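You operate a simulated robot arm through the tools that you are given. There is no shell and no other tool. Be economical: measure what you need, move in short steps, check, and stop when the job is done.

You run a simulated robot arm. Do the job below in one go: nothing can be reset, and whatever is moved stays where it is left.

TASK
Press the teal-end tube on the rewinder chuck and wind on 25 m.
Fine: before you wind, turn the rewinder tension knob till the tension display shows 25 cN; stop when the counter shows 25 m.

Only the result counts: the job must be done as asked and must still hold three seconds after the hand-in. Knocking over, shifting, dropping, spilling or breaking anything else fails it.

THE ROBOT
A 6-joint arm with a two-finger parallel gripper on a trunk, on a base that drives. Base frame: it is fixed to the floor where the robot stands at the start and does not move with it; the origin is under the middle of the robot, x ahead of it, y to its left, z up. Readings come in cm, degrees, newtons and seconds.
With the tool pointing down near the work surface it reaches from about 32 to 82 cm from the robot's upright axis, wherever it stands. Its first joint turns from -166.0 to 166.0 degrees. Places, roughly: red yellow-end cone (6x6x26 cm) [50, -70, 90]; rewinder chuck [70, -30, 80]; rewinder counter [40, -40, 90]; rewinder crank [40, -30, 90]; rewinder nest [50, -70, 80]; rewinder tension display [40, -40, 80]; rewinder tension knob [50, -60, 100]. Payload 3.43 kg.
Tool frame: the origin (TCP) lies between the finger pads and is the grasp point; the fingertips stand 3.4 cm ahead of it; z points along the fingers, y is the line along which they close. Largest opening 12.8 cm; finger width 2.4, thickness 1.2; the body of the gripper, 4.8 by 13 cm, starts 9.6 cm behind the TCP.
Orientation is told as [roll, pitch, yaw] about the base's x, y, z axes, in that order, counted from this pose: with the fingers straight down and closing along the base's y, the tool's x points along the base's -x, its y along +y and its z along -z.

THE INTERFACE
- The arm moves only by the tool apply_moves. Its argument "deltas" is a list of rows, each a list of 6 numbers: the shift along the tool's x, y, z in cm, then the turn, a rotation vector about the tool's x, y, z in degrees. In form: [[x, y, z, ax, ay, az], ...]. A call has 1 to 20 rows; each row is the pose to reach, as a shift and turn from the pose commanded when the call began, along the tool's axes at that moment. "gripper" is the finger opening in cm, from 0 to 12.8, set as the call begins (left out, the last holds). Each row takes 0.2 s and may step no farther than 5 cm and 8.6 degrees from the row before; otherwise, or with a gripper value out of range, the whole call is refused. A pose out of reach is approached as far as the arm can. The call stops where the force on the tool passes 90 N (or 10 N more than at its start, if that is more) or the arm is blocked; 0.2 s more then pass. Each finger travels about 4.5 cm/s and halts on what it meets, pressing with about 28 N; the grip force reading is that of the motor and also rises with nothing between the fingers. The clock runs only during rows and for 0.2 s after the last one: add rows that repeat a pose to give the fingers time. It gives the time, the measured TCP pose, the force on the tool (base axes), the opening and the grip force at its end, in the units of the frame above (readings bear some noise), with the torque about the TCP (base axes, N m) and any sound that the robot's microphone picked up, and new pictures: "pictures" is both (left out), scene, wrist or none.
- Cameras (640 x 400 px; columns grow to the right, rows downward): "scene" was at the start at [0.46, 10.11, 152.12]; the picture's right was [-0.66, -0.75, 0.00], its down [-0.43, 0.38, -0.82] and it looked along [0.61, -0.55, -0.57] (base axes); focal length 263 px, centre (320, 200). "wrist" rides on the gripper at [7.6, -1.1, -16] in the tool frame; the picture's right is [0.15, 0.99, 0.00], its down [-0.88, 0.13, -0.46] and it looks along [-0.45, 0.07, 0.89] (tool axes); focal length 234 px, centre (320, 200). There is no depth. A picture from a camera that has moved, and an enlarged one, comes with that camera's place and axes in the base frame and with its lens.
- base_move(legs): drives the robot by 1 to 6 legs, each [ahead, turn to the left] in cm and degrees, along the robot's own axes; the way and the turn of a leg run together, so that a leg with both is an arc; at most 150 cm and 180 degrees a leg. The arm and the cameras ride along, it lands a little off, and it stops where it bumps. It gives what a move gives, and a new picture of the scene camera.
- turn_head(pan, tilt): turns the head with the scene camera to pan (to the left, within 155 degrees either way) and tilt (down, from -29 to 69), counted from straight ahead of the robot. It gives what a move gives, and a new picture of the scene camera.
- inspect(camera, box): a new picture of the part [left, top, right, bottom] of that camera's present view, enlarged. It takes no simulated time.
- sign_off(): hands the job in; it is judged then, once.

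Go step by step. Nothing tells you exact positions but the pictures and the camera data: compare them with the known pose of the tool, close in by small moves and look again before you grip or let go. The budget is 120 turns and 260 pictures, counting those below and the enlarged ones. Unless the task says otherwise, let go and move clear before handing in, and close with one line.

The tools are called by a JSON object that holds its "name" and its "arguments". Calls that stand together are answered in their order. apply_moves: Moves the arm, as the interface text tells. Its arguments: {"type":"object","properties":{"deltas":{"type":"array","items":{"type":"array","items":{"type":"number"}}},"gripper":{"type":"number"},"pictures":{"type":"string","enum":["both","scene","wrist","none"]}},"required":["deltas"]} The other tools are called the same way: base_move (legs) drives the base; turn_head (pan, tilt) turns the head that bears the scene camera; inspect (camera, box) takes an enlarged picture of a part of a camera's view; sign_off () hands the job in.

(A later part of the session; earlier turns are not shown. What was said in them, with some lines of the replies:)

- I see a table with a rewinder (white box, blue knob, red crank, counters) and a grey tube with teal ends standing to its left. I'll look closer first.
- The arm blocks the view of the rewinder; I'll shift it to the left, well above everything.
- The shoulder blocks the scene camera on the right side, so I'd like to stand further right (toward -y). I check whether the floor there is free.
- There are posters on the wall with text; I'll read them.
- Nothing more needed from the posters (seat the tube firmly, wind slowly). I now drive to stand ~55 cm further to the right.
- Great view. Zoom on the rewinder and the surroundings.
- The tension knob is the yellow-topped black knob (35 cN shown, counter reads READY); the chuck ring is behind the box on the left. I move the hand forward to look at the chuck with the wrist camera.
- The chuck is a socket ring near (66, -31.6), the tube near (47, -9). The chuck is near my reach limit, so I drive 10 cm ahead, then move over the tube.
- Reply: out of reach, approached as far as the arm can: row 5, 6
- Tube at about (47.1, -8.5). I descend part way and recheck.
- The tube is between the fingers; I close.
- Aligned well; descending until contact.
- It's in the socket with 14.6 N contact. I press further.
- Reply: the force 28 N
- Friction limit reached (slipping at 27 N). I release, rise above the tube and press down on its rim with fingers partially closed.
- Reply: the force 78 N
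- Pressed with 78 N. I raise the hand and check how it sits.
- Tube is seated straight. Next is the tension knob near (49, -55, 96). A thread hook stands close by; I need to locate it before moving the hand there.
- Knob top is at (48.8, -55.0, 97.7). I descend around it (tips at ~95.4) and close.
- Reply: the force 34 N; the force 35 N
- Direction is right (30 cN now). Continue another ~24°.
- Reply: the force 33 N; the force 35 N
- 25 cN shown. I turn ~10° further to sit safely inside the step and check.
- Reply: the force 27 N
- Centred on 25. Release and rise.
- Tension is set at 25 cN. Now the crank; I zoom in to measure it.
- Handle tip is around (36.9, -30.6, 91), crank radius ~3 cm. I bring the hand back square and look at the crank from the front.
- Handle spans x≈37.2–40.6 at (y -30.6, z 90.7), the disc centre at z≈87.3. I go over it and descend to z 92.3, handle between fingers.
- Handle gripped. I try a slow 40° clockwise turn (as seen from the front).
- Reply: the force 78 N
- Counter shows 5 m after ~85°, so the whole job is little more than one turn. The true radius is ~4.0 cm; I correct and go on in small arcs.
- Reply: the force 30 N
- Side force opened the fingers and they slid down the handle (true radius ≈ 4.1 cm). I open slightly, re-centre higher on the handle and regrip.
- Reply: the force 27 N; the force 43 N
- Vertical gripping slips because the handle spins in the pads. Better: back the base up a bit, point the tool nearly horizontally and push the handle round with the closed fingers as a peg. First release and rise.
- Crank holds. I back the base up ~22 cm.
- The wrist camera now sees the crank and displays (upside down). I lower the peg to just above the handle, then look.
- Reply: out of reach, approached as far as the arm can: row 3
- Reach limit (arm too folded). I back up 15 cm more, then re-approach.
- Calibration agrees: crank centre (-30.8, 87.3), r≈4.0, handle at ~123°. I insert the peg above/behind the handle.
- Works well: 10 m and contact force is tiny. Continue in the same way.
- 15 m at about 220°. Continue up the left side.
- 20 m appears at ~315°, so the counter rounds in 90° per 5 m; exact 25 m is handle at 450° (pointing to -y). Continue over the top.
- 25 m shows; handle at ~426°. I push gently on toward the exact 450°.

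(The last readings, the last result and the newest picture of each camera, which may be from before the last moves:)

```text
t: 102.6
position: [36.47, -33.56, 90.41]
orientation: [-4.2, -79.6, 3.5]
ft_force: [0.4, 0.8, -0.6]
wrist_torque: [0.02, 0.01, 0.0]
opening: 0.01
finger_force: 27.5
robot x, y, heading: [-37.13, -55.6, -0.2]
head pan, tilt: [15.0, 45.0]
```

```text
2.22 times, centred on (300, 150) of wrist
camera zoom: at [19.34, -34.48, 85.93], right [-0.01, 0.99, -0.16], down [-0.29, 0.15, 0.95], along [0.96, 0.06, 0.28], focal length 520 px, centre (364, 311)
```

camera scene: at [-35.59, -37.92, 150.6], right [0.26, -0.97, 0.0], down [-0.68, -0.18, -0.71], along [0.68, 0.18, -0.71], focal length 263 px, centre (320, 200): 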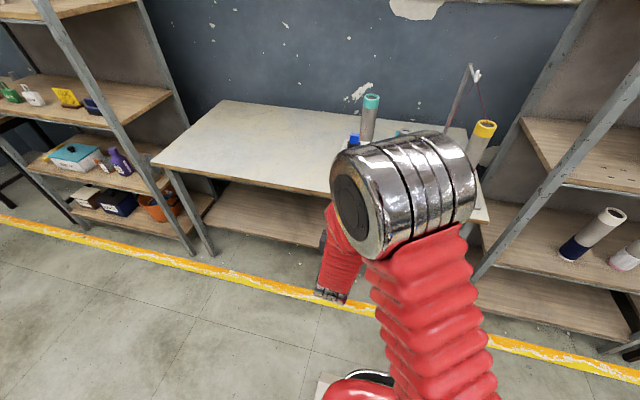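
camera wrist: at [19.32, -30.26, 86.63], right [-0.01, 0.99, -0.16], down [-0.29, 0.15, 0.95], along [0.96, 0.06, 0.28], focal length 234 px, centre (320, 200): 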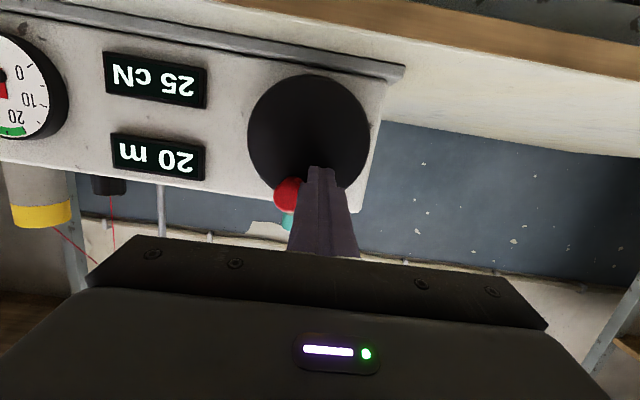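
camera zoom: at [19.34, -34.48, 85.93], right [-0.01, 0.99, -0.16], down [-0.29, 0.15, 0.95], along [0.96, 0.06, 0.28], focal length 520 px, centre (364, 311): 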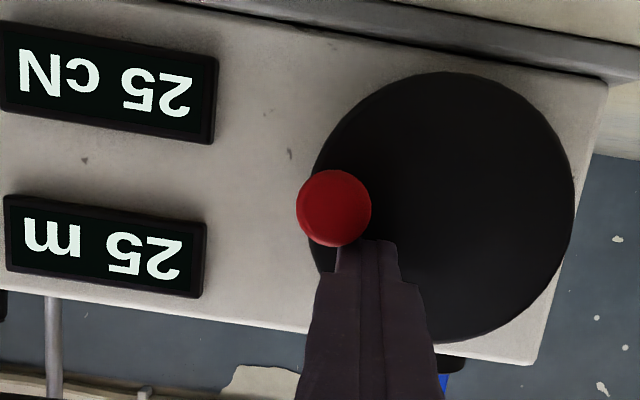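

{"name": "apply_moves", "arguments": {"deltas": [[0.19, -0.2, 0.035, 0, 0, 0], [0.19, -0.2, 0.035, 0, 0, 0]], "pictures": "none"}}

{"name": "apply_moves", "arguments": {"deltas": [[-0.3, 0.25, 0, 0, 0, 0], [-0.6, 0.5, 0, 0, 0, 0], [0, 0.5, -3.5, 0, 0, 0], [0.7, 0.5, -7.5, 0, 0, 0], [0.7, 0.5, -11.5, 0, 0, 0]], "pictures": "wrist"}}

{"name": "inspect", "arguments": {"camera": "wrist", "box": [160, 80, 440, 260]}}

```text
t: 103.2
position: [36.38, -33.68, 90.3]
orientation: [-4.3, -79.7, 3.5]
ft_force: [-0.5, 0.0, -0.8]
wrist_torque: [0.0, 0.01, 0.02]
opening: 0.0
finger_force: 27.9
robot x, y, heading: [-37.57, -55.59, -0.1]
head pan, tilt: [15.0, 45.0]
```

```text
t: 104.4
position: [25.11, -33.11, 91.64]
orientation: [-4.1, -79.6, 3.4]
ft_force: [0.4, 0.3, -0.4]
wrist_torque: [-0.01, -0.02, 0.03]
opening: 0.0
finger_force: 28.4
robot x, y, heading: [-37.27, -55.82, -0.2]
head pan, tilt: [15.0, 45.0]
camera wrist: at [7.93, -34.05, 87.18], right [-0.01, 0.99, -0.16], down [-0.29, 0.15, 0.95], along [0.96, 0.06, 0.28], focal length 234 px, centre (320, 200)
```

wrist: 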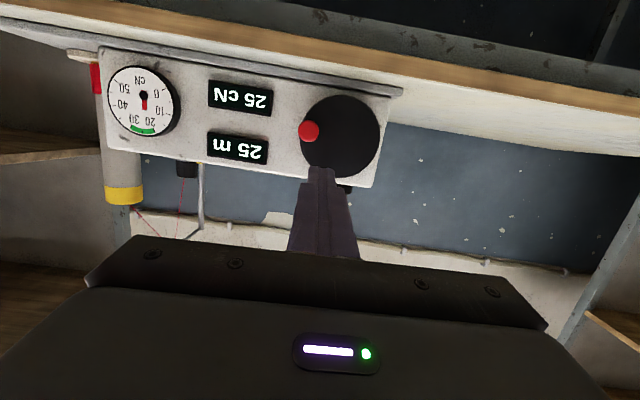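

```text
2.22 times, centred on (300, 170) of wrist
camera zoom: at [7.93, -34.05, 87.18], right [-0.01, 0.99, -0.16], down [-0.29, 0.15, 0.95], along [0.96, 0.06, 0.28], focal length 520 px, centre (364, 267)
```

zoom: 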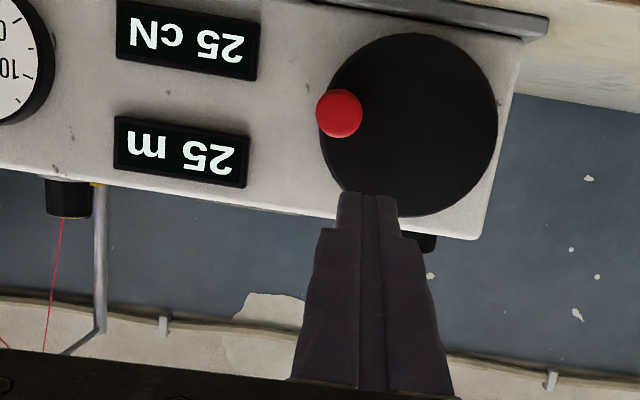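

Hand is clear; 25 m and 25 cN stand. A last check of the tube.

{"name": "inspect", "arguments": {"camera": "scene", "box": [310, 70, 510, 220]}}

```text
2.67 times, centred on (410, 145) of scene
camera zoom: at [-35.56, -37.92, 150.59], right [0.26, -0.97, 0.0], down [-0.68, -0.18, -0.71], along [0.68, 0.18, -0.71], focal length 702 px, centre (80, 347)
```

zoom: 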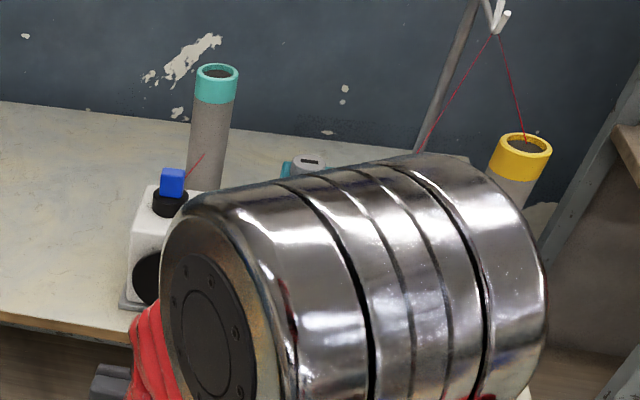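

{"name": "apply_moves", "arguments": {"deltas": [[-4, 0, -0.7, 0, 5, 0], [-8, 0, -1.4, 0, 10, 0], [-12, 0, -2.1, 0, 16, 0], [-16, 0, -2.8, 0, 22, 0], [-20, 0, -3.5, 0, 28, 0], [-24, 0, -4.2, 0, 34, 0], [-28, 0, -4.9, 0, 41, 0], [-32, 0, -5.6, 0, 48, 0]]}}

```text
t: 106.2
position: [25.37, -32.5, 124.22]
orientation: [-0.9, -31.5, -0.2]
ft_force: [-0.4, 0.1, 0.9]
wrist_torque: [-0.01, -0.01, -0.01]
opening: 0.0
finger_force: 28.7
robot x, y, heading: [-37.7, -55.45, -0.4]
head pan, tilt: [15.0, 45.0]
camera scene: at [-35.61, -37.92, 150.6], right [0.26, -0.97, 0.0], down [-0.68, -0.18, -0.71], along [0.68, 0.18, -0.71], focal length 263 px, centre (320, 200)
camera wrist: at [10.54, -33.35, 133.94], right [-0.11, 0.99, -0.09], down [0.51, 0.14, 0.85], along [0.85, 0.05, -0.52], focal length 234 px, centre (320, 200)
```

scene: 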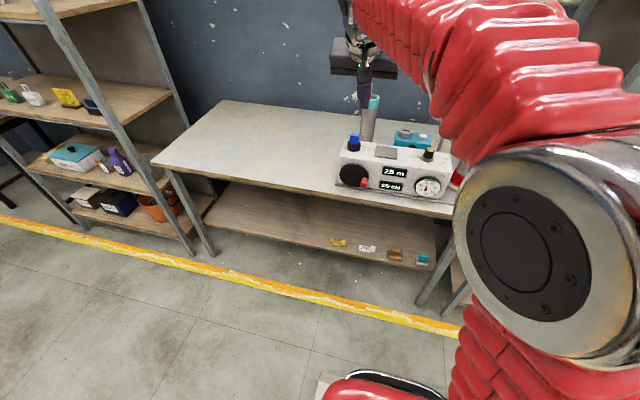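
wrist: 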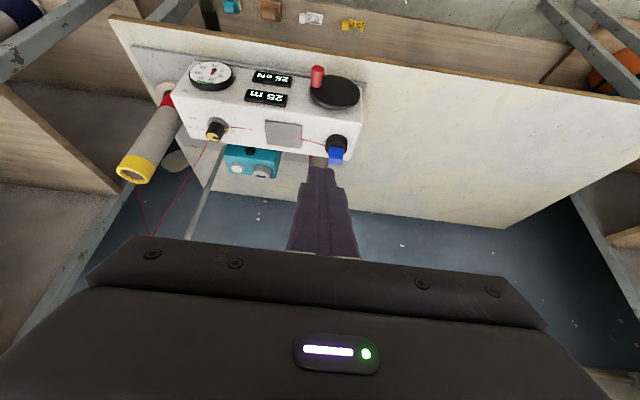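

{"name": "inspect", "arguments": {"camera": "scene", "box": [325, 85, 465, 205]}}

{"name": "apply_moves", "arguments": {"deltas": [[0, 4, 0, 0, 0, 0], [0, 8, 0, 0, 0, 0], [0, 12, 0, 0, 0, 0], [0, 15, 0, 0, 0, 0]], "pictures": "none"}}

{"name": "inspect", "arguments": {"camera": "wrist", "box": [140, 60, 360, 220]}}

```text
3.33 times, centred on (395, 145) of scene
camera zoom: at [-35.61, -37.92, 150.6], right [0.26, -0.97, 0.0], down [-0.68, -0.18, -0.71], along [0.68, 0.18, -0.71], focal length 878 px, centre (70, 383)
```

zoom: 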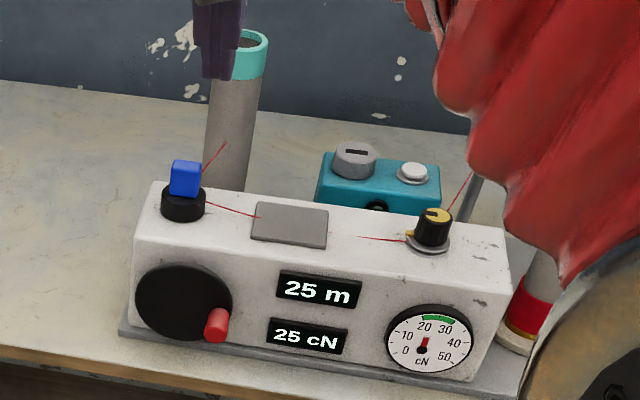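

```text
t: 107.2
position: [25.43, -17.48, 124.09]
orientation: [-0.9, -31.8, -0.2]
ft_force: [0.1, 0.4, -0.1]
wrist_torque: [-0.01, 0.0, 0.02]
opening: 0.0
finger_force: 28.3
robot x, y, heading: [-37.17, -55.87, -0.1]
head pan, tilt: [15.0, 45.0]
```

```text
2.50 times, centred on (250, 140) of wrist
camera zoom: at [10.43, -18.33, 133.83], right [-0.11, 0.99, -0.09], down [0.51, 0.13, 0.85], along [0.85, 0.05, -0.52], focal length 585 px, centre (495, 350)
```

zoom: 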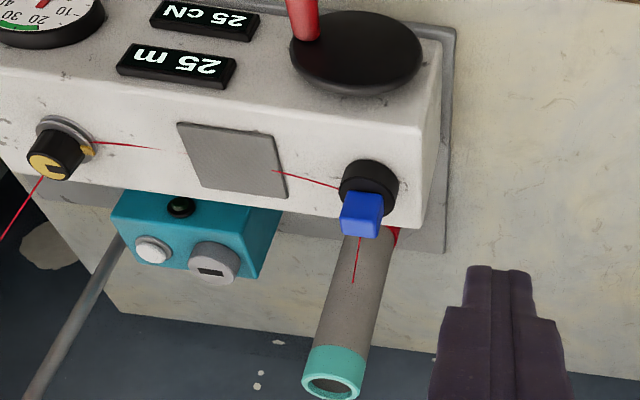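

The tube's lower part now carries wound red yarn behind the box; displays show 25 m and 25 cN, and the hand is clear. Handing in.

{"name": "sign_off", "arguments": {}}

```text
The job is handed in.
```

The teal-end tube is pressed onto the chuck (about 78 N on its rim). I set the tension to 25 cN before winding and stopped with the counter at 25 m. The arm is clear and I saw nothing knocked over or shifted.
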